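You operate a simulated robot arm through the tools that you are given. There is no shell and no other tool.

Carry out the task below with a simulated two-armed robot. There is one attempt and no reset: what you move stays moved.

TASK
Close up the B side strainer and prove its inlet gauge holds 2 bar or more in flow.
Fine: bleed knob shut and clamp tight before the inlet opens, inlet open before the motor; leave it running, blue return lever at return.

The check looks at the end state, three seconds after you hand in, the way a careful person would. Anything else that was tipped, shoved, dropped, spilled or broken makes it a failure.

THE ROBOT
Two 7-joint arms with two-finger parallel grippers on one trunk that stands fixed in place. Base frame: the origin is at the foot of the trunk, x ahead of it, y to its left, z up. Units: mm, degrees, N and s.
The left shoulder is at [20, 138, 1344], the right one opposite. Each reaches about 671 mm from its shoulder. Payload 1.57 kg a hand.
The TCP of each hand is the grasp point between the finger pads, 30 mm short of the fingertips. In the tool frame z runs along the fingers and y along their closing line. The gripper opens to 80 mm. The fingers are 17 mm wide and 12 mm thick; the gripper's body (40 by 82 mm) begins 80 mm behind the TCP.
Orientation is told as [roll, pitch, yaw] about the base's x, y, z axes, in that order, counted from this pose: with the fingers straight down and closing along the base's y, the tool's x points along the base's -x, its y along +y and its z along -z.

THE INTERFACE
- The arms move only by the tool arm_command. It takes "left_motion", "right_motion" or both (then of equal length, played together; a hand with none holds still); each is a list of rows, each a list of 3 entries, a list of its own where there are three numbers: the shift along the tool's x, y, z in mm, then the turn, a rotation vector about the tool's x, y, z in degrees, then the finger opening in mm, from 0 to 80. In form: [[[x, y, z], [wx, wy, wz], gripper], ...]. A call has 1 to 20 rows; each row is the pose to reach, as a shift and turn from the pose commanded when the call began, along the tool's axes at that moment. A row lasts 0.2 s, in which the tool goes at most 50 mm and 8.6 degrees; a call with a longer step from one row to the next is refused whole, and so is a gripper value outside its range. Where a pose cannot be reached the arm comes as near as it can. A force on the tool above 40 N (or 10 N above the force at the start of the call, whichever is more), or a blocked arm, ends the call early, and 0.2 s more pass. The fingers move at their own pace (about 45 mm/s each) and stop on an object; they squeeze with about 37 N. The grip force told is the motor's: it shows also when the fingers shut on nothing. Time passes only in rows, and 0.2 s behind the last, so rows that repeat a pose let the fingers close. The reply holds the time, the measured pose of the TCP, the force on the tool along the base axes, the opening and the grip force, in the units named above and with some noise, with the torque about the TCP (base axes, N m) and any sound that the robot's microphone picked up.
- Cameras (640 x 400 px; columns grow to the right, rows downward): "scene" is now at [173.6, 60.1, 1254.3]; the picture's right is [0.65, -0.76, 0.00], its down [-0.22, -0.19, -0.96] and it looks along [0.73, 0.63, -0.29] (base axes); focal length 214 px, centre (320, 200). "left" rides on the left gripper at [72, 7, -122] in its tool frame; the picture's right is [-0.09, 1.00, 0.00], its down [-0.84, -0.08, -0.54] and it looks along [-0.54, -0.05, 0.84] (tool axes); focal length 238 px, centre (320, 200). "right" rides on the right gripper at [72, -7, -122] in its tool frame; the picture's right is [0.09, 1.00, 0.00], its down [-0.84, 0.08, -0.54] and it looks along [-0.54, 0.05, 0.84] (tool axes); focal length 238 px, centre (320, 200). There is no depth. A picture from a camera that has moved, and an enlarged one, comes with that camera's place and axes in the base frame and with its lens.
- snapshot(camera): a new picture of that camera. It takes no simulated time.
- move_column(by): slides the trunk up (or, below 0, down) by that many mm; the arms and the scene camera ride with it, the base frame stays. It gives what a move gives, with no picture.
- pan_tilt(pan, tilt): turns the head with the scene camera to pan (to the left, within 60 degrees either way) and tilt (down, from -29 to 69), counted from straight ahead of the robot. It gives what a move gives.
- zoom(camera, box): a new picture of the part [left, top, right, bottom] of that camera's present view, enlarged. It takes no simulated time.
- hand_in(): hands the job in; it is judged then, once.

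Nothing tells you positions but the pictures and the camera data. Unless the task says otherwise, let go and move clear before handing in.

The tools are called after ">>>" as a command line: name --argument value ..., lists and objects as JSON in quotes. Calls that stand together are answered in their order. arm_command: Moves the arms, as the interface text tells. Its arguments: {"type":"object","properties":{"left_motion":{"type":"array","items":{"type":"array"}},"right_motion":{"type":"array","items":{"type":"array"}}},"required":[]} The other tools are called the same way: move_column (by) slides the trunk up or down; pan_tilt (pan, tilt) turns the head that bears the scene camera; snapshot (camera) takes a picture; zoom (camera, box) takes an enlarged picture of a part of a camera's view; hand_in () hands the job in.

At the start:

```text
time: 0.0
left_position: [245.2, 381.7, 1300.3]
left_tcp_rot: [-27.0, 0.5, 2.1]
left_force: [-0.9, 0.8, -0.1]
left_moment: [0.01, -0.02, -0.05]
left_grip_width: 80.0
left_grasp_force: 0.1
right_position: [269.2, 54.7, 1226.3]
right_tcp_rot: [-0.1, 37.2, 0.1]
right_force: [-0.9, 0.1, 0.5]
right_moment: [0.0, -0.03, -0.04]
right_grip_width: 79.7
right_grasp_force: 0.0
trunk travel left (down, up): [-719.0, 521.0]
head pan, tilt: [40.8, 16.6]
```

scene: 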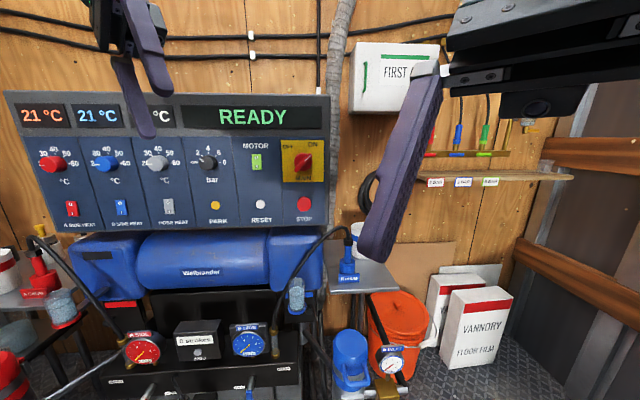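
right: 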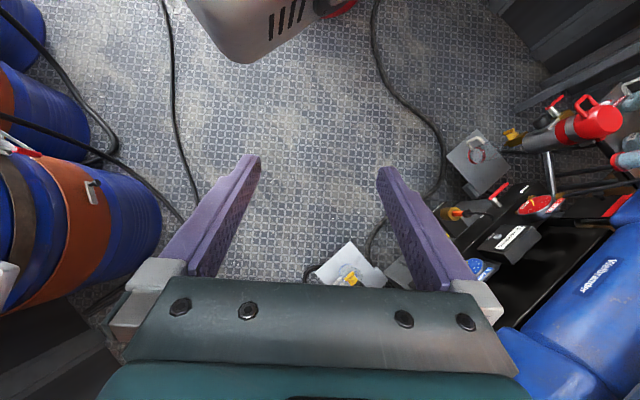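
left: 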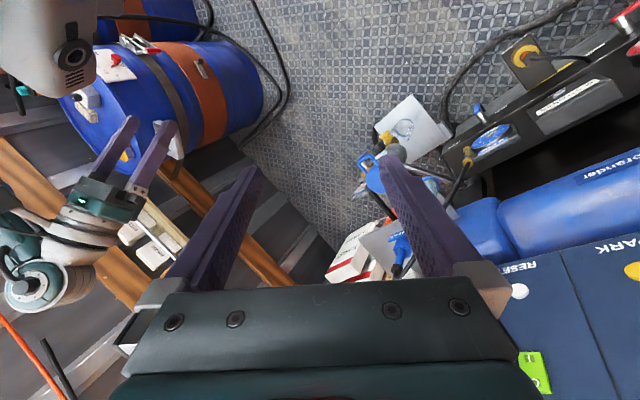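

I see a proportioner machine (Wellbrander) with a control panel, A (red) and B (blue) sides, and gauges down low. Next I'll look closer before moving anything.

>>> zoom --camera "scene" --box '[0, 80, 340, 240]'

>>> zoom --camera "scene" --box '[220, 220, 440, 400]'

>>> zoom --camera "scene" --box '[0, 220, 220, 400]'

>>> pan_tilt --pan 20 --tilt 50

>>> snapshot --camera "scene"

```text
1.88 times, centred on (170, 160) of scene
camera zoom: at [173.6, 60.1, 1254.3], right [0.65, -0.76, 0.0], down [-0.22, -0.19, -0.96], along [0.73, 0.63, -0.29], focal length 404 px, centre (602, 275)
```

zoom: 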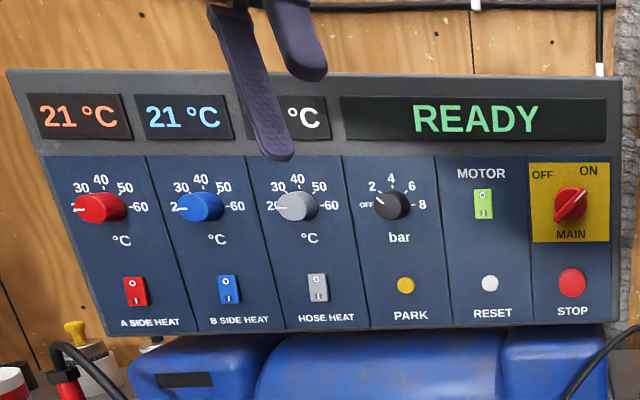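

```text
2.22 times, centred on (330, 310) of scene
camera zoom: at [173.6, 60.1, 1254.3], right [0.65, -0.76, 0.0], down [-0.22, -0.19, -0.96], along [0.73, 0.63, -0.29], focal length 477 px, centre (298, -44)
```

zoom: 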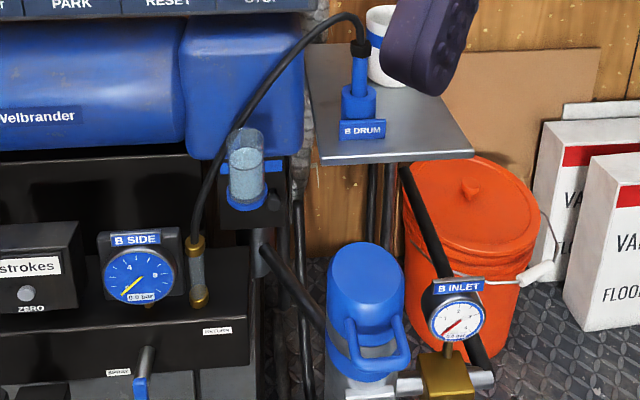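

```text
2.22 times, centred on (110, 310) of scene
camera zoom: at [173.6, 60.1, 1254.3], right [0.65, -0.76, 0.0], down [-0.22, -0.19, -0.96], along [0.73, 0.63, -0.29], focal length 477 px, centre (787, -44)
```

zoom: 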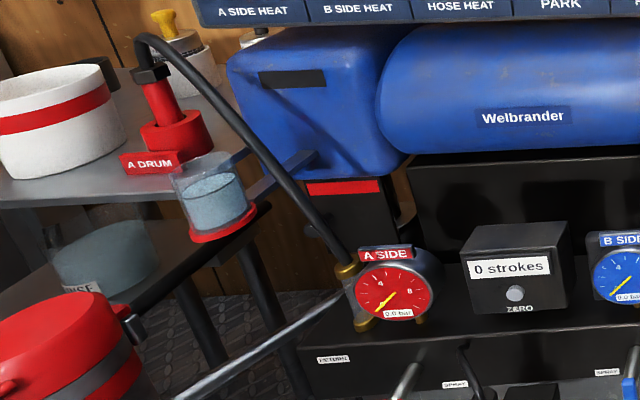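

```text
time: 1.0
left_position: [244.3, 380.6, 1300.2]
left_tcp_rot: [-27.3, 0.4, 2.2]
left_force: [-0.1, 0.4, -0.2]
left_moment: [0.01, 0.0, 0.0]
left_grip_width: 80.2
left_grasp_force: 0.0
right_position: [268.9, 55.1, 1225.2]
right_tcp_rot: [-0.1, 37.4, 0.2]
right_force: [-0.8, -0.1, -0.3]
right_moment: [-0.01, -0.02, 0.0]
right_grip_width: 79.9
right_grasp_force: 0.0
trunk travel left (down, up): [-719.0, 521.0]
head pan, tilt: [20.0, 50.0]
```

```text
taken
camera scene: at [175.2, 25.6, 1203.2], right [0.34, -0.94, 0.0], down [-0.72, -0.26, -0.64], along [0.6, 0.22, -0.77], focal length 214 px, centre (320, 200)
```

scene: 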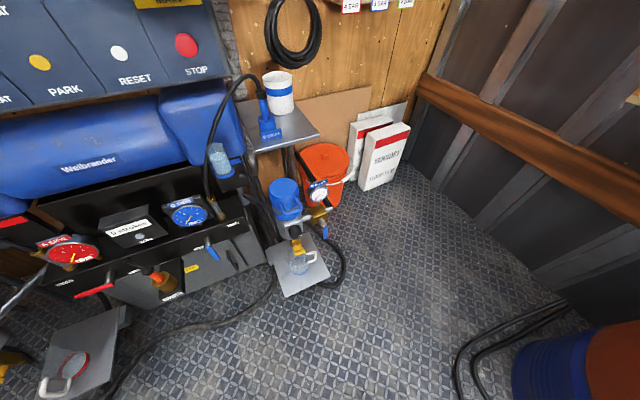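

The B side strainer sits by the B INLET gauge, with a glass under its drain. I'll zoom in to learn the parts.

>>> zoom --camera "scene" --box '[240, 160, 368, 300]'

>>> zoom --camera "scene" --box '[140, 160, 300, 310]'

>>> zoom --camera "scene" --box '[0, 200, 160, 400]'

>>> zoom --camera "scene" --box '[200, 70, 340, 170]'

```text
2.86 times, centred on (304, 230) of scene
camera zoom: at [175.2, 25.6, 1203.2], right [0.34, -0.94, 0.0], down [-0.72, -0.26, -0.64], along [0.6, 0.22, -0.77], focal length 613 px, centre (366, 114)
```

zoom: 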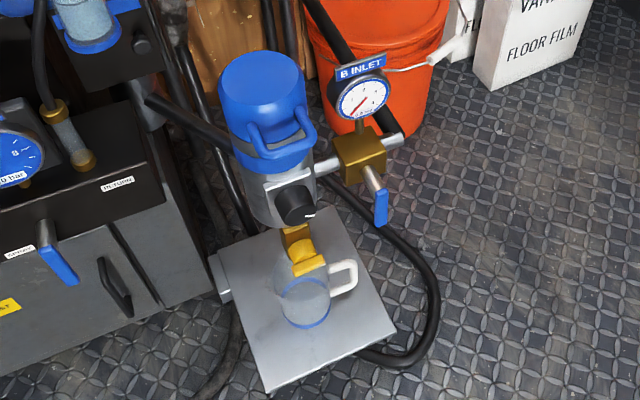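

```text
2.67 times, centred on (220, 235) of scene
camera zoom: at [175.2, 25.6, 1203.2], right [0.34, -0.94, 0.0], down [-0.72, -0.26, -0.64], along [0.6, 0.22, -0.77], focal length 572 px, centre (587, 107)
```

zoom: 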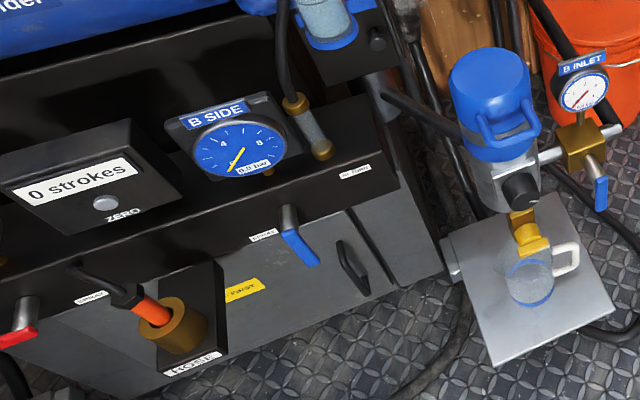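

```text
2.00 times, centred on (80, 300) of scene
camera zoom: at [175.2, 25.6, 1203.2], right [0.34, -0.94, 0.0], down [-0.72, -0.26, -0.64], along [0.6, 0.22, -0.77], focal length 429 px, centre (800, 0)
```

zoom: 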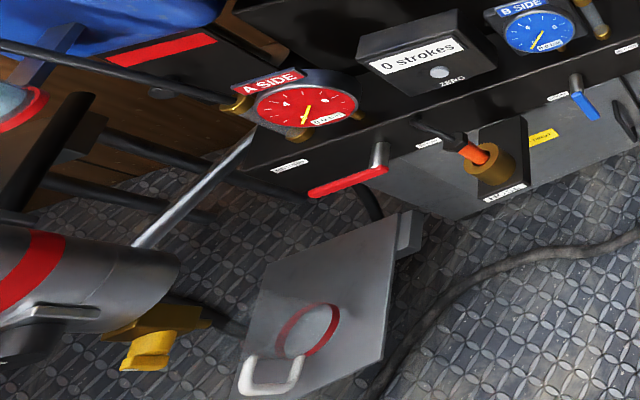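

```text
4.00 times, centred on (270, 120) of scene
camera zoom: at [175.2, 25.6, 1203.2], right [0.34, -0.94, 0.0], down [-0.72, -0.26, -0.64], along [0.6, 0.22, -0.77], focal length 858 px, centre (520, 520)
```

zoom: 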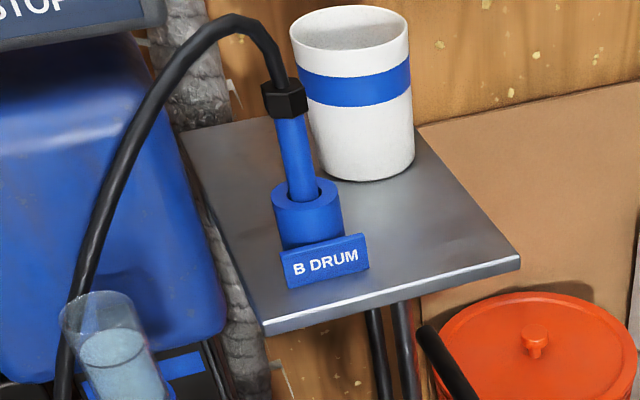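

The STOP button works out near (600,491,1060), the B side gauge near (400,520,680), and the strainer and its inlet gauge near (650,205,600). I'll lower the trunk and look again.

>>> move_column --by -300

>>> snapshot --camera "scene"

>>> snapshot --camera "left"

>>> snapshot --camera "right"

```text
time: 4.0
left_position: [244.3, 380.4, 999.5]
left_tcp_rot: [-27.3, 0.4, 2.1]
left_force: [-0.5, 0.4, -0.6]
left_moment: [0.0, 0.01, -0.03]
left_grip_width: 80.1
left_grasp_force: 0.0
right_position: [269.8, 54.7, 925.4]
right_tcp_rot: [-0.1, 37.4, 0.1]
right_force: [0.0, 0.1, -1.1]
right_moment: [0.0, 0.0, 0.02]
right_grip_width: 79.8
right_grasp_force: 0.1
trunk travel left (down, up): [-419.0, 821.0]
head pan, tilt: [20.0, 50.0]
```

```text
taken
camera scene: at [175.2, 25.5, 903.2], right [0.34, -0.94, 0.0], down [-0.72, -0.26, -0.64], along [0.6, 0.22, -0.77], focal length 214 px, centre (320, 200)
```

scene: 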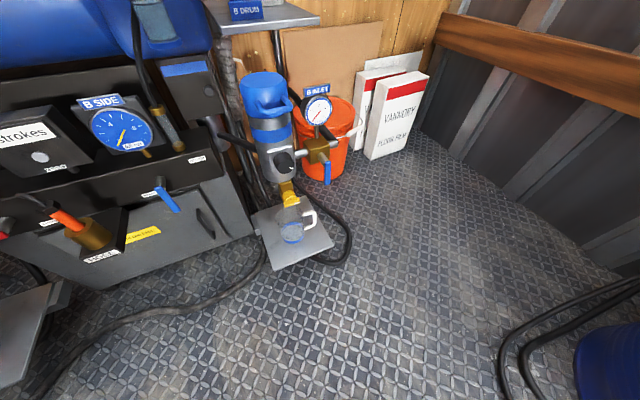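

```text
taken
camera left: at [170.8, 439.4, 1106.4], right [0.06, 0.89, -0.46], down [0.83, 0.21, 0.51], along [0.55, -0.41, -0.73], focal length 238 px, centre (320, 200)
```

left: 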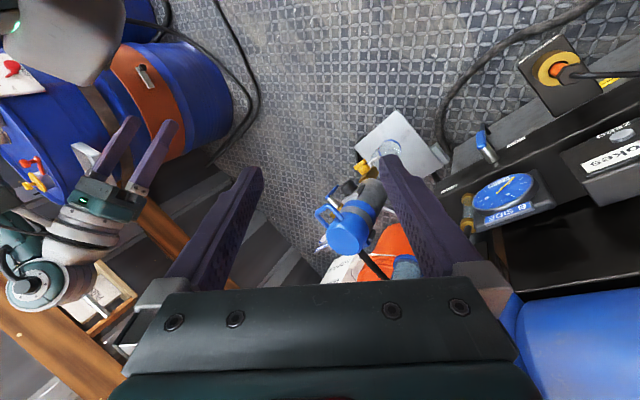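

```text
taken
camera right: at [287.0, 47.9, 1065.7], right [-0.08, 1.0, 0.06], down [0.99, 0.08, -0.08], along [-0.08, 0.05, -1.0], focal length 238 px, centre (320, 200)
```

right: 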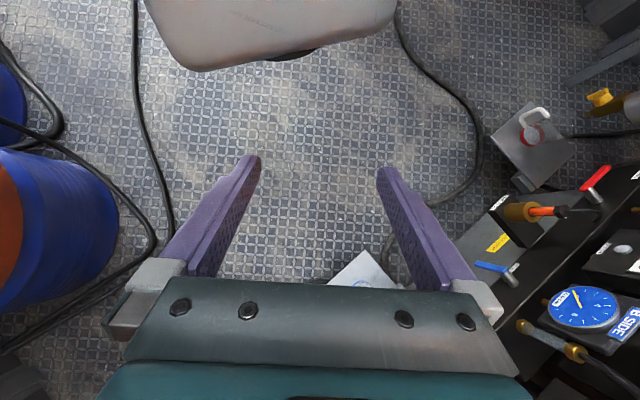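

>>> zoom --camera "scene" --box '[230, 60, 350, 140]'

>>> zoom --camera "scene" --box '[230, 120, 350, 280]'

>>> zoom --camera "scene" --box '[80, 90, 240, 270]'

>>> zoom --camera "left" --box '[300, 100, 460, 300]'

>>> zoom --camera "right" --box '[440, 80, 640, 380]'

```text
5.00 times, centred on (290, 100) of scene
camera zoom: at [175.2, 25.5, 903.2], right [0.34, -0.94, 0.0], down [-0.72, -0.26, -0.64], along [0.6, 0.22, -0.77], focal length 1072 px, centre (470, 700)
```

zoom: 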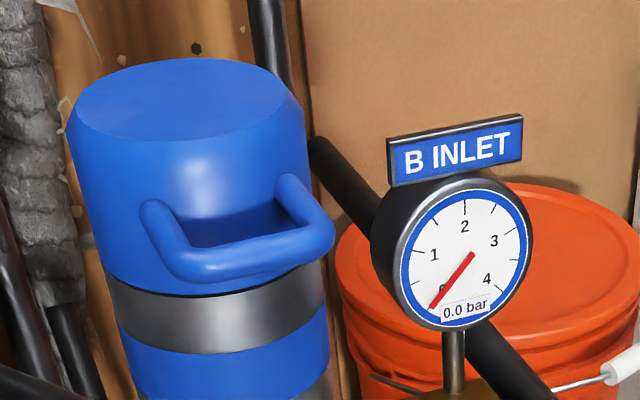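

```text
2.50 times, centred on (290, 200) of scene
camera zoom: at [175.2, 25.5, 903.2], right [0.34, -0.94, 0.0], down [-0.72, -0.26, -0.64], along [0.6, 0.22, -0.77], focal length 536 px, centre (395, 200)
```

zoom: 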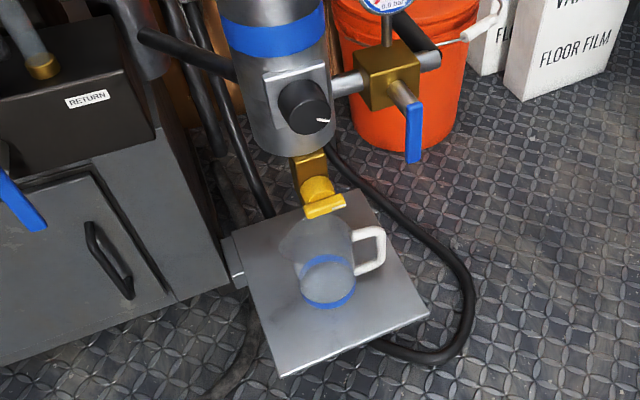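

```text
2.22 times, centred on (160, 180) of scene
camera zoom: at [175.2, 25.5, 903.2], right [0.34, -0.94, 0.0], down [-0.72, -0.26, -0.64], along [0.6, 0.22, -0.77], focal length 477 px, centre (676, 244)
```

zoom: 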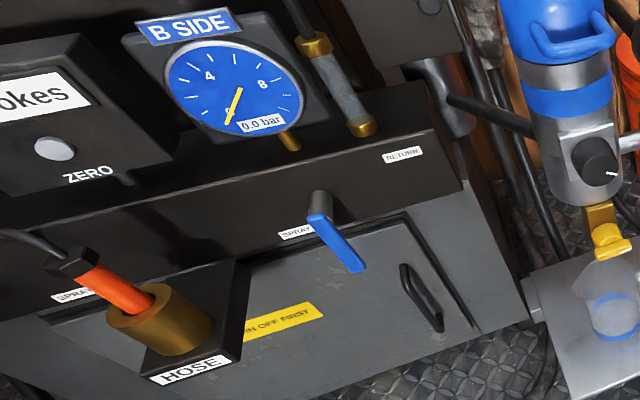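

```text
2.00 times, centred on (380, 200) of left
camera zoom: at [170.8, 439.4, 1106.4], right [0.06, 0.89, -0.46], down [0.83, 0.21, 0.51], along [0.55, -0.41, -0.73], focal length 477 px, centre (200, 200)
```

zoom: 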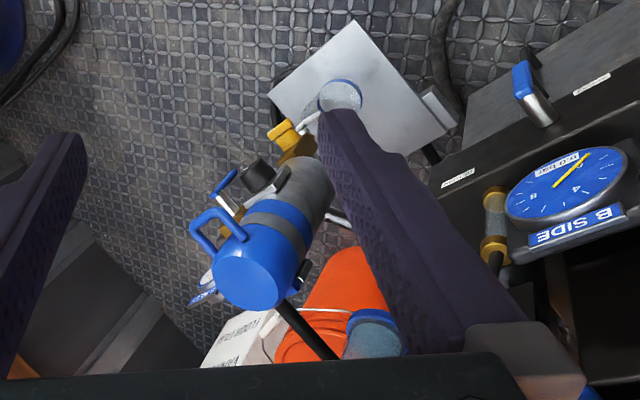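

```text
1.33 times, centred on (540, 230) of right
camera zoom: at [287.0, 47.9, 1065.7], right [-0.08, 1.0, 0.06], down [0.99, 0.08, -0.08], along [-0.08, 0.05, -1.0], focal length 318 px, centre (27, 160)
```

zoom: 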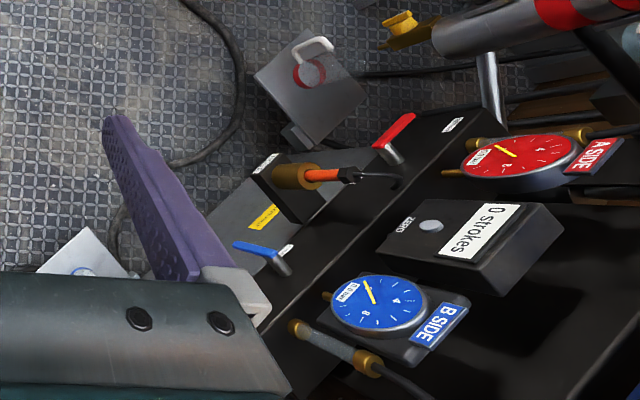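

I'll compare with the A side strainer, which may be in the closed state.

>>> pan_tilt --pan 60 --tilt 40

>>> snapshot --camera "scene"

```text
time: 5.1
left_position: [244.8, 380.2, 999.8]
left_tcp_rot: [-27.3, 0.5, 2.0]
left_force: [0.3, -0.5, 0.0]
left_moment: [0.0, 0.0, -0.03]
left_grip_width: 80.1
left_grasp_force: 0.1
right_position: [268.3, 54.6, 926.2]
right_tcp_rot: [-0.1, 37.4, 0.1]
right_force: [0.2, -0.5, 0.1]
right_moment: [0.0, 0.01, 0.01]
right_grip_width: 80.3
right_grasp_force: 0.2
trunk travel left (down, up): [-419.0, 821.0]
head pan, tilt: [60.0, 40.0]
```

```text
taken
camera scene: at [145.4, 72.7, 917.3], right [0.87, -0.5, 0.0], down [-0.32, -0.56, -0.77], along [0.38, 0.66, -0.64], focal length 214 px, centre (320, 200)
```

scene: 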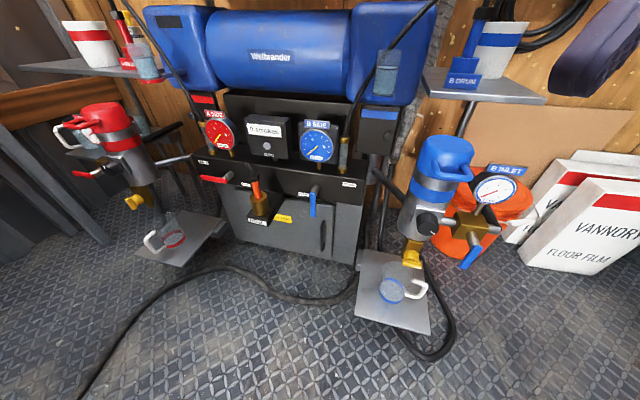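

>>> zoom --camera "scene" --box '[40, 90, 220, 270]'

>>> zoom --camera "scene" --box '[350, 120, 530, 320]'

>>> zoom --camera "scene" --box '[190, 100, 370, 260]'

>>> zoom --camera "scene" --box '[390, 130, 480, 280]'

>>> zoom --camera "scene" --box '[40, 90, 140, 150]'

```text
2.22 times, centred on (130, 180) of scene
camera zoom: at [145.4, 72.7, 917.3], right [0.87, -0.5, 0.0], down [-0.32, -0.56, -0.77], along [0.38, 0.66, -0.64], focal length 477 px, centre (742, 244)
```

zoom: 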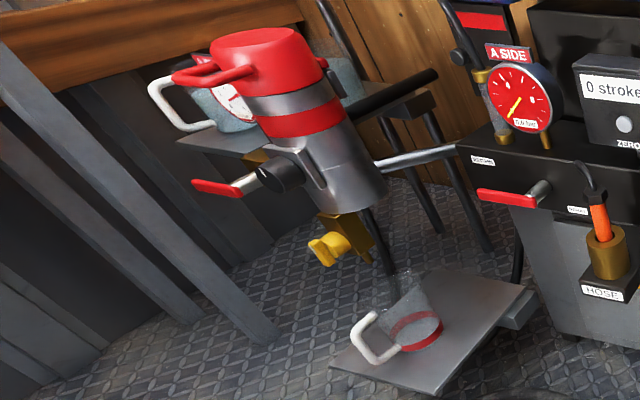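

```text
2.00 times, centred on (440, 220) of scene
camera zoom: at [145.4, 72.7, 917.3], right [0.87, -0.5, 0.0], down [-0.32, -0.56, -0.77], along [0.38, 0.66, -0.64], focal length 429 px, centre (80, 160)
```

zoom: 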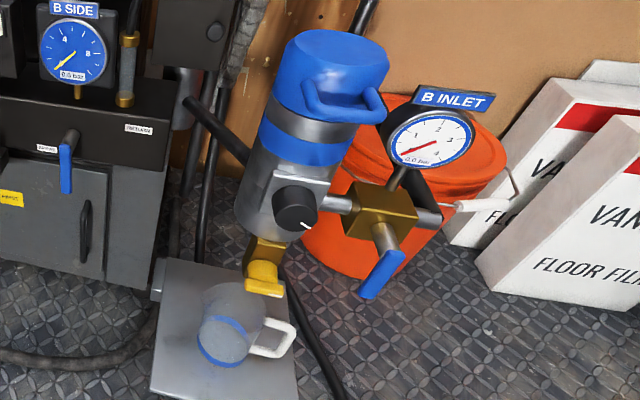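

```text
2.50 times, centred on (280, 180) of scene
camera zoom: at [145.4, 72.7, 917.3], right [0.87, -0.5, 0.0], down [-0.32, -0.56, -0.77], along [0.38, 0.66, -0.64], focal length 536 px, centre (420, 250)
```

zoom: 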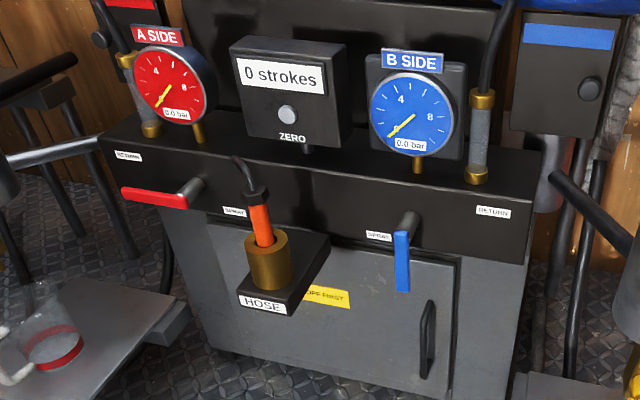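

```text
2.67 times, centred on (435, 205) of scene
camera zoom: at [145.4, 72.7, 917.3], right [0.87, -0.5, 0.0], down [-0.32, -0.56, -0.77], along [0.38, 0.66, -0.64], focal length 572 px, centre (13, 187)
```

zoom: 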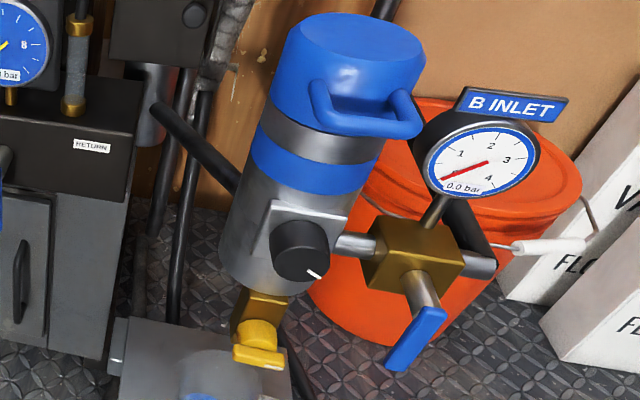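

```text
6.40 times, centred on (90, 120) of scene
camera zoom: at [145.4, 72.7, 917.3], right [0.87, -0.5, 0.0], down [-0.32, -0.56, -0.77], along [0.38, 0.66, -0.64], focal length 1373 px, centre (1792, 712)
```

zoom: 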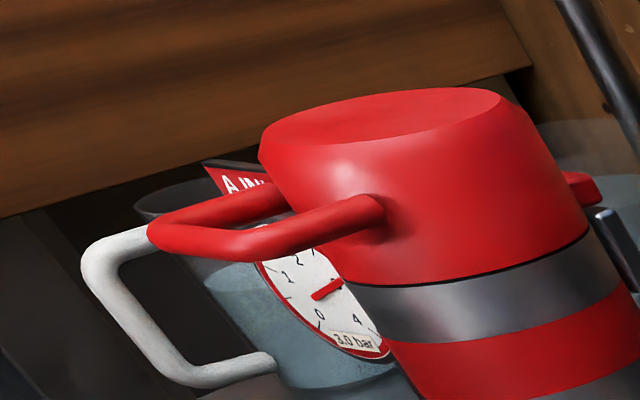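

Both strainers look lidded; the A side (3.0 bar at its inlet) gives the reference, with its levers turned sideways. Before lowering I'll check the right side for clearance.

>>> pan_tilt --pan -60 --tilt 35

>>> snapshot --camera "scene"

>>> pan_tilt --pan 60 --tilt 0

>>> snapshot --camera "scene"

```text
time: 7.1
left_position: [244.8, 380.1, 1000.2]
left_tcp_rot: [-27.2, 0.6, 2.1]
left_force: [0.2, -0.3, 0.6]
left_moment: [-0.01, 0.04, -0.01]
left_grip_width: 80.0
left_grasp_force: 0.1
right_position: [269.7, 53.4, 924.3]
right_tcp_rot: [-0.1, 37.4, 0.1]
right_force: [-0.1, 0.2, 0.3]
right_moment: [0.0, -0.02, 0.02]
right_grip_width: 79.7
right_grasp_force: 0.0
trunk travel left (down, up): [-419.0, 821.0]
head pan, tilt: [-60.0, 35.0]
```

```text
taken
camera scene: at [147.0, -77.1, 924.9], right [-0.87, -0.5, 0.0], down [-0.29, 0.5, -0.82], along [0.41, -0.71, -0.57], focal length 214 px, centre (320, 200)
```

scene: 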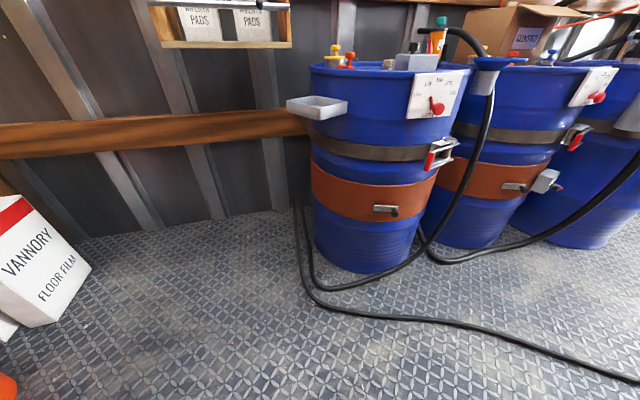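

```text
time: 9.1
left_position: [244.8, 381.0, 999.8]
left_tcp_rot: [-27.3, 0.5, 2.1]
left_force: [1.2, -0.4, 0.8]
left_moment: [0.0, 0.03, 0.0]
left_grip_width: 79.8
left_grasp_force: 0.0
right_position: [268.7, 54.8, 925.4]
right_tcp_rot: [-0.1, 37.4, 0.1]
right_force: [-0.4, 0.2, -1.1]
right_moment: [0.01, -0.01, 0.0]
right_grip_width: 80.1
right_grasp_force: 0.0
trunk travel left (down, up): [-419.0, 821.0]
head pan, tilt: [60.0, 0.0]
```

```text
taken
camera scene: at [147.9, 77.1, 981.0], right [0.87, -0.5, 0.0], down [0.0, 0.0, -1.0], along [0.5, 0.87, 0.0], focal length 214 px, centre (320, 200)
```

scene: 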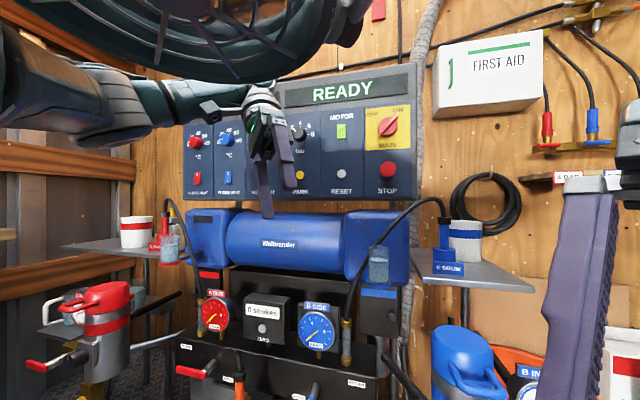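

The drums stand about 0.8 m to the right and the A strainer is near (-70,870,740), so the way down is clear. I'll lower 300 mm and look at the B strainer.

>>> move_column --by -300

>>> pan_tilt --pan 30 --tilt 20

>>> snapshot --camera "scene"

>>> zoom --camera "scene" --box '[260, 60, 420, 260]'

>>> snapshot --camera "left"

>>> snapshot --camera "right"

```text
time: 12.1
left_position: [244.2, 379.4, 699.6]
left_tcp_rot: [-27.3, 0.6, 2.2]
left_force: [0.4, -0.1, 0.5]
left_moment: [0.03, 0.03, 0.0]
left_grip_width: 80.1
left_grasp_force: 0.1
right_position: [269.6, 54.4, 625.3]
right_tcp_rot: [-0.1, 37.4, 0.2]
right_force: [-0.3, -0.2, -0.2]
right_moment: [0.01, 0.03, -0.01]
right_grip_width: 79.8
right_grasp_force: 0.1
trunk travel left (down, up): [-119.0, 1121.0]
head pan, tilt: [60.0, 0.0]
```

```text
time: 13.0
left_position: [244.9, 380.8, 699.0]
left_tcp_rot: [-27.4, 0.4, 2.1]
left_force: [0.4, -0.5, 0.8]
left_moment: [0.0, 0.01, 0.03]
left_grip_width: 79.8
left_grasp_force: 0.1
right_position: [269.6, 54.1, 626.3]
right_tcp_rot: [-0.1, 37.4, 0.1]
right_force: [-0.1, -0.2, 0.2]
right_moment: [-0.02, 0.0, -0.06]
right_grip_width: 79.9
right_grasp_force: 0.2
trunk travel left (down, up): [-119.0, 1121.0]
head pan, tilt: [30.0, 20.0]
```

```text
taken
camera scene: at [183.4, 45.8, 648.8], right [0.5, -0.87, 0.0], down [-0.3, -0.17, -0.94], along [0.81, 0.47, -0.34], focal length 214 px, centre (320, 200)
```

scene: 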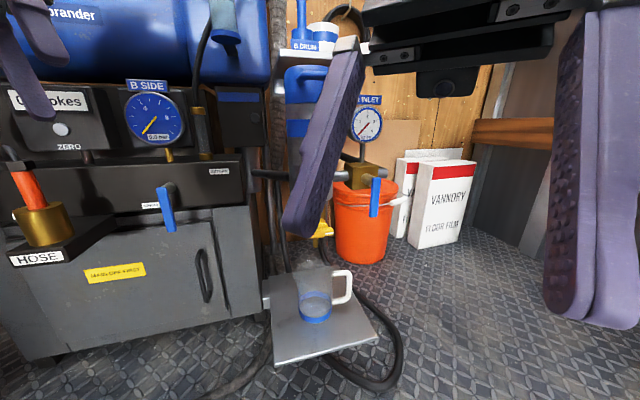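

```text
2.00 times, centred on (340, 160) of scene
camera zoom: at [183.4, 45.8, 648.8], right [0.5, -0.87, 0.0], down [-0.3, -0.17, -0.94], along [0.81, 0.47, -0.34], focal length 429 px, centre (280, 280)
```

zoom: 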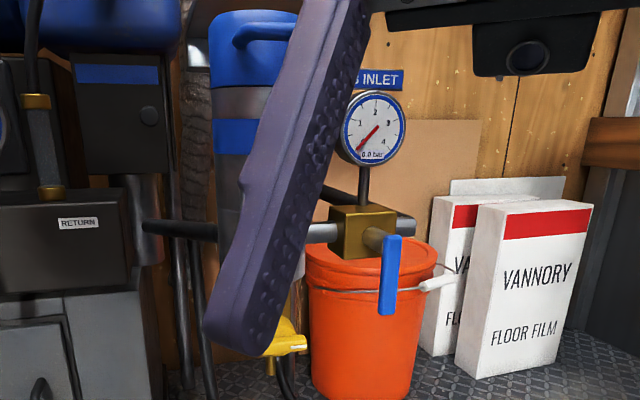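

```text
taken
camera left: at [170.8, 439.4, 806.3], right [0.06, 0.89, -0.46], down [0.83, 0.21, 0.51], along [0.55, -0.41, -0.73], focal length 238 px, centre (320, 200)
```

left: 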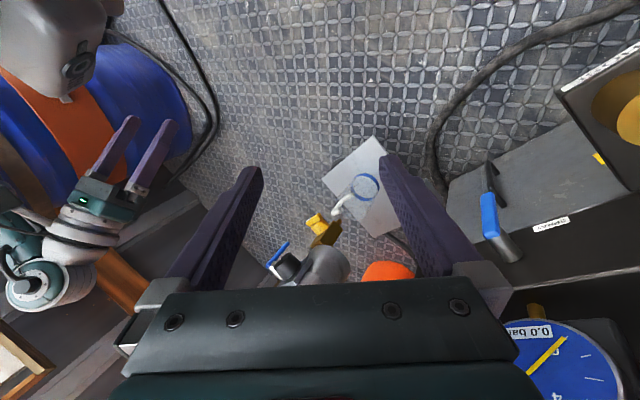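

```text
taken
camera right: at [286.9, 47.9, 765.7], right [-0.08, 1.0, 0.06], down [0.99, 0.08, -0.08], along [-0.08, 0.05, -1.0], focal length 238 px, centre (320, 200)
```

right: 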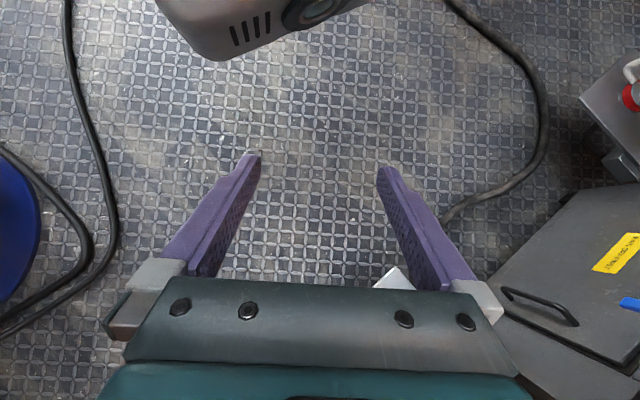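

The right hand blocks the view of the strainer, so I'll swing it to the right and look again.

>>> arm_command --right_motion '[[[0, -40, 0], [0, 0, 0], 80], [[0, -80, 0], [0, 0, 0], 80], [[0, -120, 0], [0, 0, 0], 80], [[0, -160, 0], [0, 0, 0], 80], [[0, -200, 0], [0, 0, 0], 80], [[0, -240, 0], [0, 0, 0], 80], [[0, -280, 0], [0, 0, 0], 80]]'

>>> snapshot --camera "scene"

>>> zoom --camera "scene" --box '[250, 40, 400, 160]'

>>> zoom --camera "scene" --box '[250, 140, 400, 260]'

>>> zoom --camera "scene" --box '[100, 120, 260, 260]'

```text
time: 14.7
left_position: [243.6, 380.4, 699.4]
left_tcp_rot: [-27.5, 0.5, 2.1]
left_force: [0.2, -0.8, 0.5]
left_moment: [-0.01, -0.02, 0.0]
left_grip_width: 80.0
left_grasp_force: 0.1
right_position: [245.8, -222.7, 586.2]
right_tcp_rot: [-0.3, 47.2, 0.7]
right_force: [-0.2, -0.1, -0.1]
right_moment: [0.0, -0.01, 0.0]
right_grip_width: 80.0
right_grasp_force: 0.0
trunk travel left (down, up): [-119.0, 1121.0]
head pan, tilt: [30.0, 20.0]
stopped in row 7 (right hand): the arm was blocked; the commanded pose is now the measured one
```

```text
taken
camera scene: at [183.3, 45.6, 648.7], right [0.5, -0.87, 0.0], down [-0.3, -0.17, -0.94], along [0.81, 0.47, -0.34], focal length 214 px, centre (320, 200)
```

scene: 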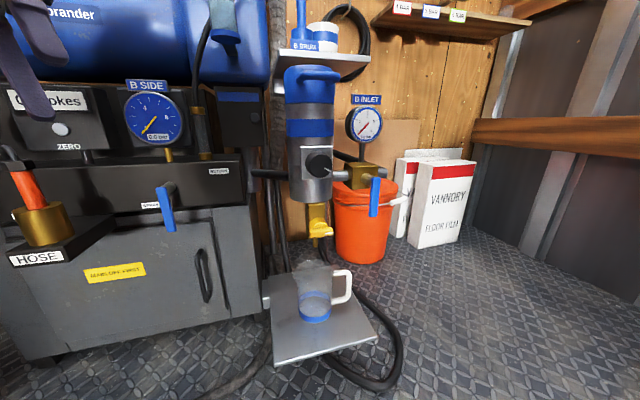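

```text
3.33 times, centred on (325, 100) of scene
camera zoom: at [183.3, 45.6, 648.7], right [0.5, -0.87, 0.0], down [-0.3, -0.17, -0.94], along [0.81, 0.47, -0.34], focal length 715 px, centre (303, 533)
```

zoom: 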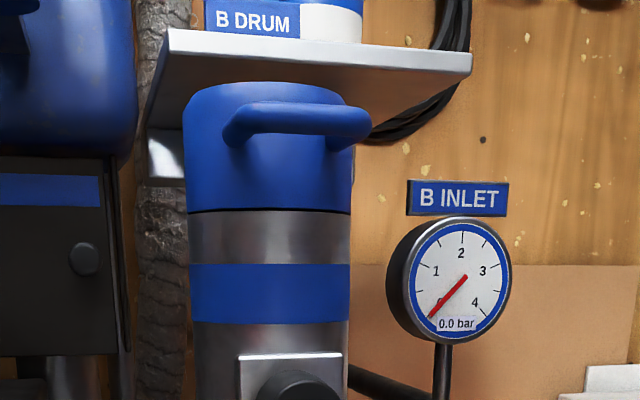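

```text
3.33 times, centred on (325, 200) of scene
camera zoom: at [183.3, 45.6, 648.7], right [0.5, -0.87, 0.0], down [-0.3, -0.17, -0.94], along [0.81, 0.47, -0.34], focal length 715 px, centre (303, 200)
```

zoom: 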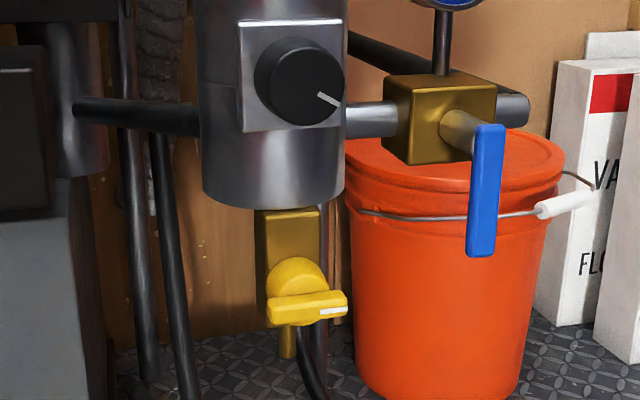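

```text
2.86 times, centred on (180, 190) of scene
camera zoom: at [183.3, 45.6, 648.7], right [0.5, -0.87, 0.0], down [-0.3, -0.17, -0.94], along [0.81, 0.47, -0.34], focal length 613 px, centre (720, 229)
```

zoom: 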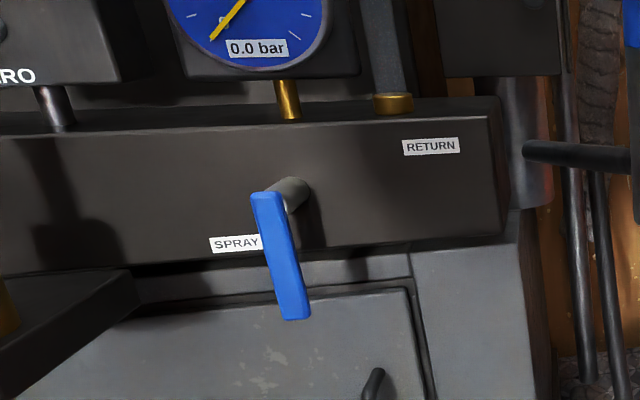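

The strainer front is now in clear view: black knob with a white index on the body, yellow wing knob below, blue inlet lever hanging down. I'll compare with the A side from this height.

>>> pan_tilt --pan 60 --tilt 15

>>> snapshot --camera "scene"

>>> zoom --camera "scene" --box '[0, 100, 150, 250]'

>>> snapshot --camera "right"

```text
time: 15.6
left_position: [244.7, 379.9, 700.8]
left_tcp_rot: [-27.3, 0.4, 2.1]
left_force: [-0.4, -0.3, 0.0]
left_moment: [-0.03, -0.02, -0.01]
left_grip_width: 80.0
left_grasp_force: 0.1
right_position: [246.1, -220.9, 586.3]
right_tcp_rot: [-0.2, 47.1, 0.8]
right_force: [0.1, -0.3, -0.2]
right_moment: [-0.02, 0.01, 0.03]
right_grip_width: 80.1
right_grasp_force: 0.2
trunk travel left (down, up): [-119.0, 1121.0]
head pan, tilt: [60.0, 15.0]
```

```text
taken
camera scene: at [149.6, 79.9, 656.9], right [0.87, -0.5, 0.0], down [-0.13, -0.22, -0.97], along [0.48, 0.84, -0.26], focal length 214 px, centre (320, 200)
```

scene: 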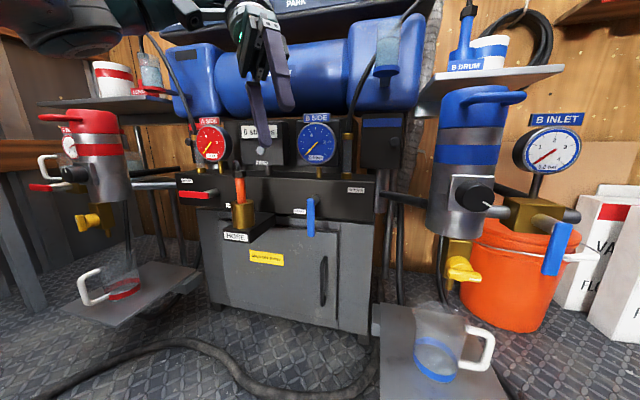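

```text
2.67 times, centred on (75, 175) of scene
camera zoom: at [149.6, 79.9, 656.9], right [0.87, -0.5, 0.0], down [-0.13, -0.22, -0.97], along [0.48, 0.84, -0.26], focal length 572 px, centre (973, 267)
```

zoom: 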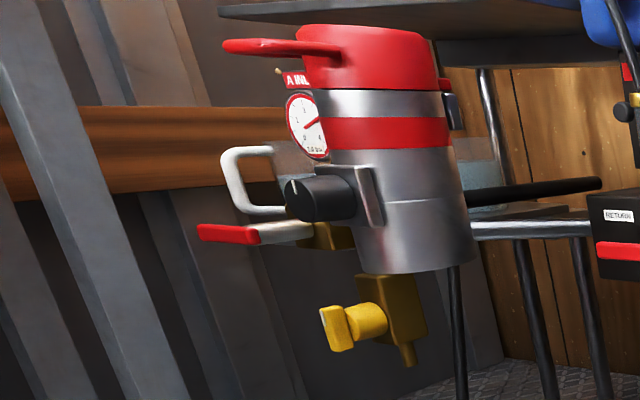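

```text
taken
camera right: at [287.1, -227.8, 721.3], right [-0.08, 0.99, 0.06], down [0.96, 0.09, -0.24], along [-0.25, 0.04, -0.97], focal length 238 px, centre (320, 200)
```

right: 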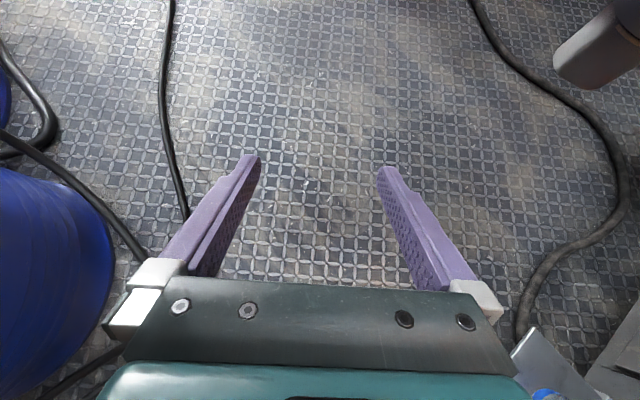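

On the A side the yellow wing looks vertical and the black knob's index points differently. I'll zoom tighter.

>>> zoom --camera "scene" --box '[50, 150, 110, 190]'

>>> zoom --camera "scene" --box '[65, 195, 125, 240]'

>>> zoom --camera "scene" --box '[430, 160, 510, 300]'

>>> zoom --camera "scene" --box '[170, 170, 380, 250]'

```text
10.00 times, centred on (80, 170) of scene
camera zoom: at [149.6, 79.9, 656.9], right [0.87, -0.5, 0.0], down [-0.13, -0.22, -0.97], along [0.48, 0.84, -0.26], focal length 2145 px, centre (2720, 500)
```

zoom: 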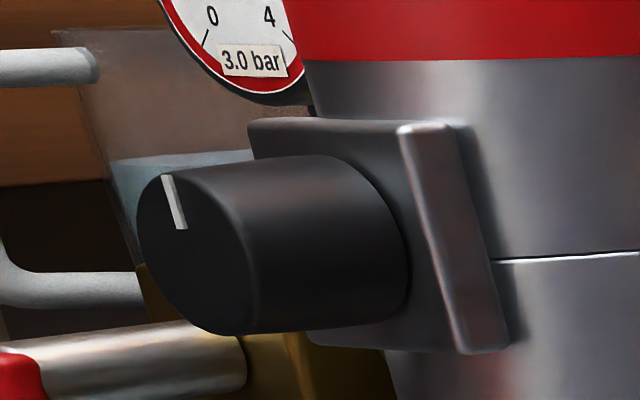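

```text
8.89 times, centred on (95, 218) of scene
camera zoom: at [149.6, 79.9, 656.9], right [0.87, -0.5, 0.0], down [-0.13, -0.22, -0.97], along [0.48, 0.84, -0.26], focal length 1906 px, centre (2320, 44)
```

zoom: 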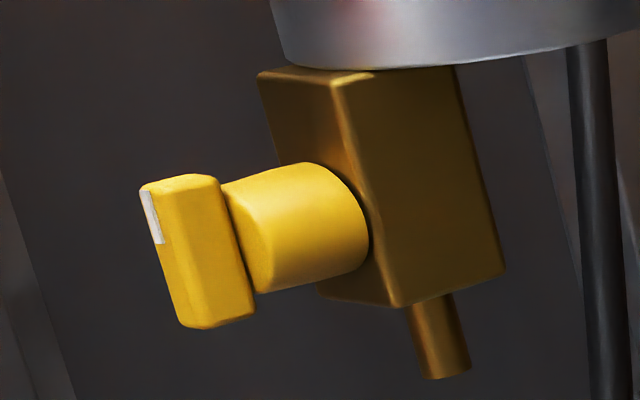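

```text
2.86 times, centred on (470, 230) of scene
camera zoom: at [149.6, 79.9, 656.9], right [0.87, -0.5, 0.0], down [-0.13, -0.22, -0.97], along [0.48, 0.84, -0.26], focal length 613 px, centre (-109, 114)
```

zoom: 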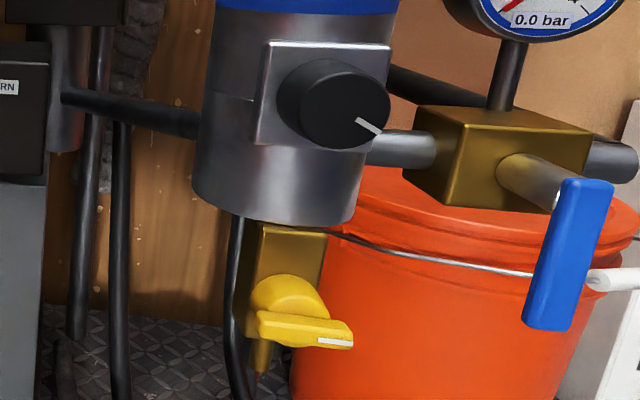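

```text
3.05 times, centred on (275, 210) of scene
camera zoom: at [149.6, 79.9, 656.9], right [0.87, -0.5, 0.0], down [-0.13, -0.22, -0.97], along [0.48, 0.84, -0.26], focal length 654 px, centre (457, 170)
```

zoom: 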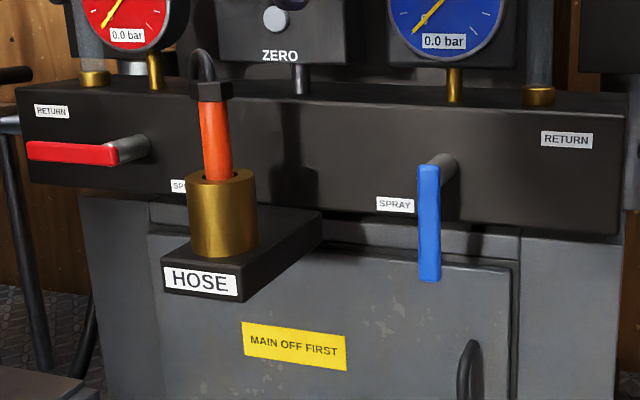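

A's knobs both have their index straight up, its inlet lever lies along the pipe, and its machine lever points to RETURN; on B the yellow index is at 3 o'clock, the black at about 4. I take yellow to be the bleed knob and black (bridging the body seam) the clamp. I'll turn the right hand to point forward.

>>> arm_command --right_motion '[[[-9.9, 6.2, -12.2], [0, -8.2, 0], 80], [[-19.8, 12.3, -24.4], [0, -16.5, 0], 80], [[-29.7, 18.5, -36.6], [0, -24.7, 0], 80], [[-39.6, 24.6, -48.9], [0, -32.9, 0], 80], [[-49.5, 30.8, -61.1], [0, -41.2, 0], 80], [[-59.4, 36.9, -73.3], [0, -49.4, 0], 80], [[-69.3, 43.1, -85.5], [0, -57.6, 0], 80], [[-79.2, 49.2, -97.7], [0, -65.8, 0], 80], [[-89.1, 55.4, -109.9], [0, -74.1, 0], 80], [[-99, 61.5, -122.2], [0, -82.3, 0], 80], [[-108.9, 67.7, -134.4], [0, -90.5, 0], 80], [[-118.8, 73.8, -146.6], [0, -98.8, 0], 80], [[-128.7, 80, -158.8], [0, -107, 0], 80]]'

>>> pan_tilt --pan 30 --tilt 20

>>> snapshot --camera "scene"

>>> snapshot --camera "right"

```text
time: 18.4
left_position: [244.0, 381.4, 700.1]
left_tcp_rot: [-27.4, 0.5, 2.1]
left_force: [-1.0, 1.0, -0.4]
left_moment: [0.04, 0.0, 0.01]
left_grip_width: 80.2
left_grasp_force: 0.2
right_position: [448.5, -137.5, 599.2]
right_tcp_rot: [-0.3, -60.0, 1.4]
right_force: [0.0, 0.1, 0.0]
right_moment: [-0.03, 0.01, 0.04]
right_grip_width: 80.1
right_grasp_force: 0.1
trunk travel left (down, up): [-119.0, 1121.0]
head pan, tilt: [60.0, 15.0]
```

```text
time: 19.4
left_position: [244.4, 379.9, 699.5]
left_tcp_rot: [-27.3, 0.4, 2.1]
left_force: [-0.2, 0.2, -0.2]
left_moment: [0.01, 0.0, 0.05]
left_grip_width: 80.2
left_grasp_force: 0.1
right_position: [447.2, -138.1, 598.8]
right_tcp_rot: [-0.4, -60.0, 1.5]
right_force: [-0.3, -0.5, -0.3]
right_moment: [-0.01, -0.01, 0.0]
right_grip_width: 80.1
right_grasp_force: 0.0
trunk travel left (down, up): [-119.0, 1121.0]
head pan, tilt: [30.0, 20.0]
```

```text
taken
camera scene: at [183.4, 45.9, 648.8], right [0.5, -0.87, 0.0], down [-0.3, -0.17, -0.94], along [0.81, 0.47, -0.34], focal length 214 px, centre (320, 200)
```

scene: 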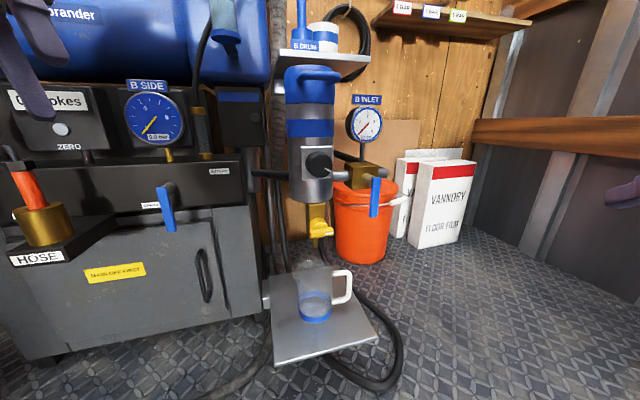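

```text
taken
camera right: at [307.5, -147.3, 597.8], right [-0.06, 0.99, -0.08], down [-0.05, 0.08, 1.0], along [1.0, 0.07, 0.05], focal length 238 px, centre (320, 200)
```

right: 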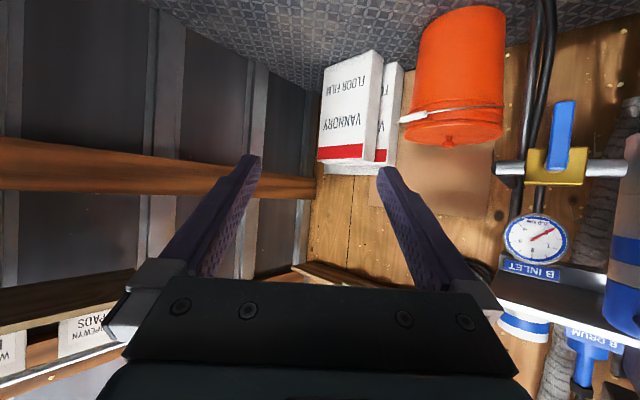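

The inlet lever measures at (578,150), z 479–545, hanging down. Now I'll bring the right hand in front of the black knob, pointing along its axis, about 150 mm short.

>>> arm_command --right_motion '[[[3.7, 26.4, -2.5], [-4.4, -2.8, -1.2], 80], [[7.5, 52.8, -4.9], [-8.8, -5.7, -2.4], 80], [[11.2, 79.3, -7.4], [-13.2, -8.5, -3.5], 80], [[15, 105.7, -9.9], [-17.6, -11.4, -4.7], 80], [[18.7, 132.1, -12.3], [-22, -14.2, -5.9], 80], [[22.4, 158.5, -14.8], [-26.4, -17, -7.1], 80], [[26.2, 184.9, -17.3], [-30.8, -19.9, -8.3], 80], [[29.9, 211.4, -19.8], [-35.2, -22.7, -9.4], 80], [[33.7, 237.8, -22.2], [-39.6, -25.6, -10.6], 80], [[37.4, 264.2, -24.7], [-44, -28.4, -11.8], 80]]'

>>> snapshot --camera "scene"

>>> snapshot --camera "right"

```text
time: 20.2
left_position: [243.0, 384.5, 700.6]
left_tcp_rot: [-27.2, 0.6, 2.1]
left_force: [0.4, 0.4, 0.6]
left_moment: [-0.01, -0.01, 0.01]
left_grip_width: 80.0
left_grasp_force: 0.0
right_position: [342.3, -55.5, 449.2]
right_tcp_rot: [15.1, -41.1, -4.5]
right_force: [0.0, 0.2, -0.7]
right_moment: [-0.02, -0.02, -0.01]
right_grip_width: 80.1
right_grasp_force: 0.1
right hand out of reach, approached as far as the arm can: row 3
trunk travel left (down, up): [-119.0, 1121.0]
head pan, tilt: [30.0, 20.0]
stopped in row 3 (right hand): the arm was blocked; the commanded pose is now the measured one
```

```text
taken
camera scene: at [181.1, 48.4, 648.5], right [0.5, -0.87, 0.0], down [-0.3, -0.17, -0.94], along [0.81, 0.47, -0.34], focal length 214 px, centre (320, 200)
```

scene: 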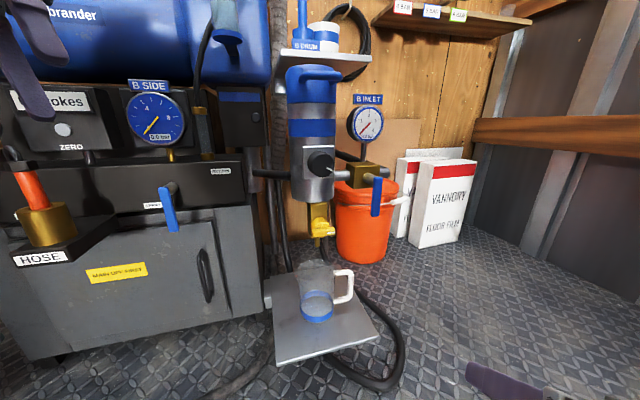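

```text
taken
camera right: at [210.3, -83.4, 490.3], right [-0.16, 0.98, 0.14], down [0.27, -0.09, 0.96], along [0.95, 0.19, -0.25], focal length 238 px, centre (320, 200)
```

right: 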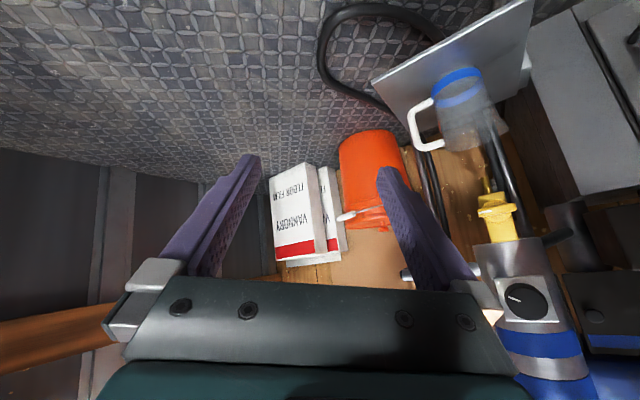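

The right arm fell short of the pose and folded toward the trunk. I'll look at how the arm lies before backing it out.

>>> pan_tilt --pan -30 --tilt 45

>>> snapshot --camera "scene"

>>> snapshot --camera "left"

```text
time: 21.5
left_position: [243.9, 379.9, 700.3]
left_tcp_rot: [-27.3, 0.6, 2.1]
left_force: [-0.2, 0.0, -1.1]
left_moment: [0.0, 0.01, 0.02]
left_grip_width: 80.3
left_grasp_force: 0.0
right_position: [343.8, -57.6, 450.1]
right_tcp_rot: [14.9, -41.1, -4.3]
right_force: [-0.4, -0.5, 0.4]
right_moment: [-0.01, 0.01, -0.01]
right_grip_width: 79.9
right_grasp_force: 0.0
trunk travel left (down, up): [-119.0, 1121.0]
head pan, tilt: [-30.0, 45.0]
```

```text
taken
camera scene: at [173.4, -41.5, 610.1], right [-0.5, -0.87, 0.0], down [-0.61, 0.35, -0.71], along [0.61, -0.35, -0.71], focal length 214 px, centre (320, 200)
```

scene: 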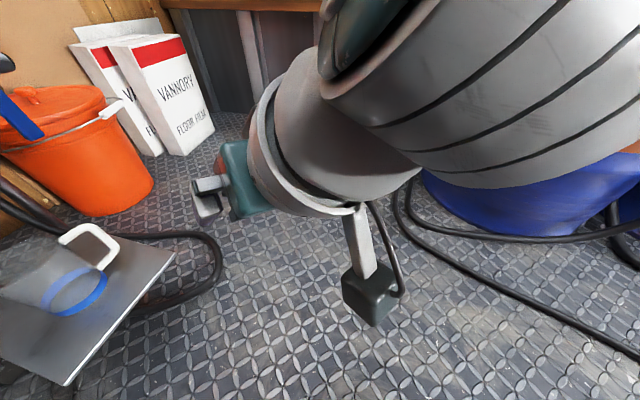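

```text
taken
camera left: at [170.9, 439.3, 806.0], right [0.05, 0.89, -0.46], down [0.83, 0.21, 0.51], along [0.55, -0.41, -0.73], focal length 238 px, centre (320, 200)
```

left: 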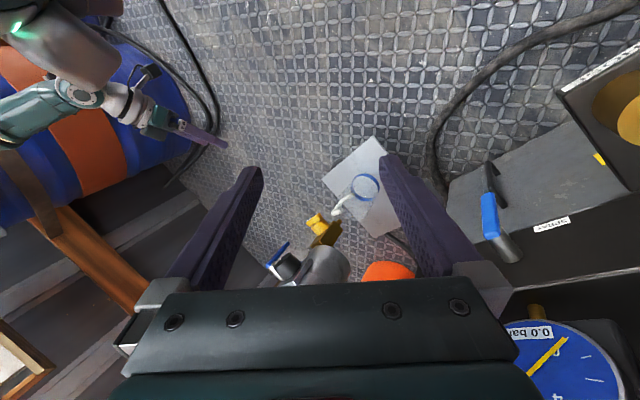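

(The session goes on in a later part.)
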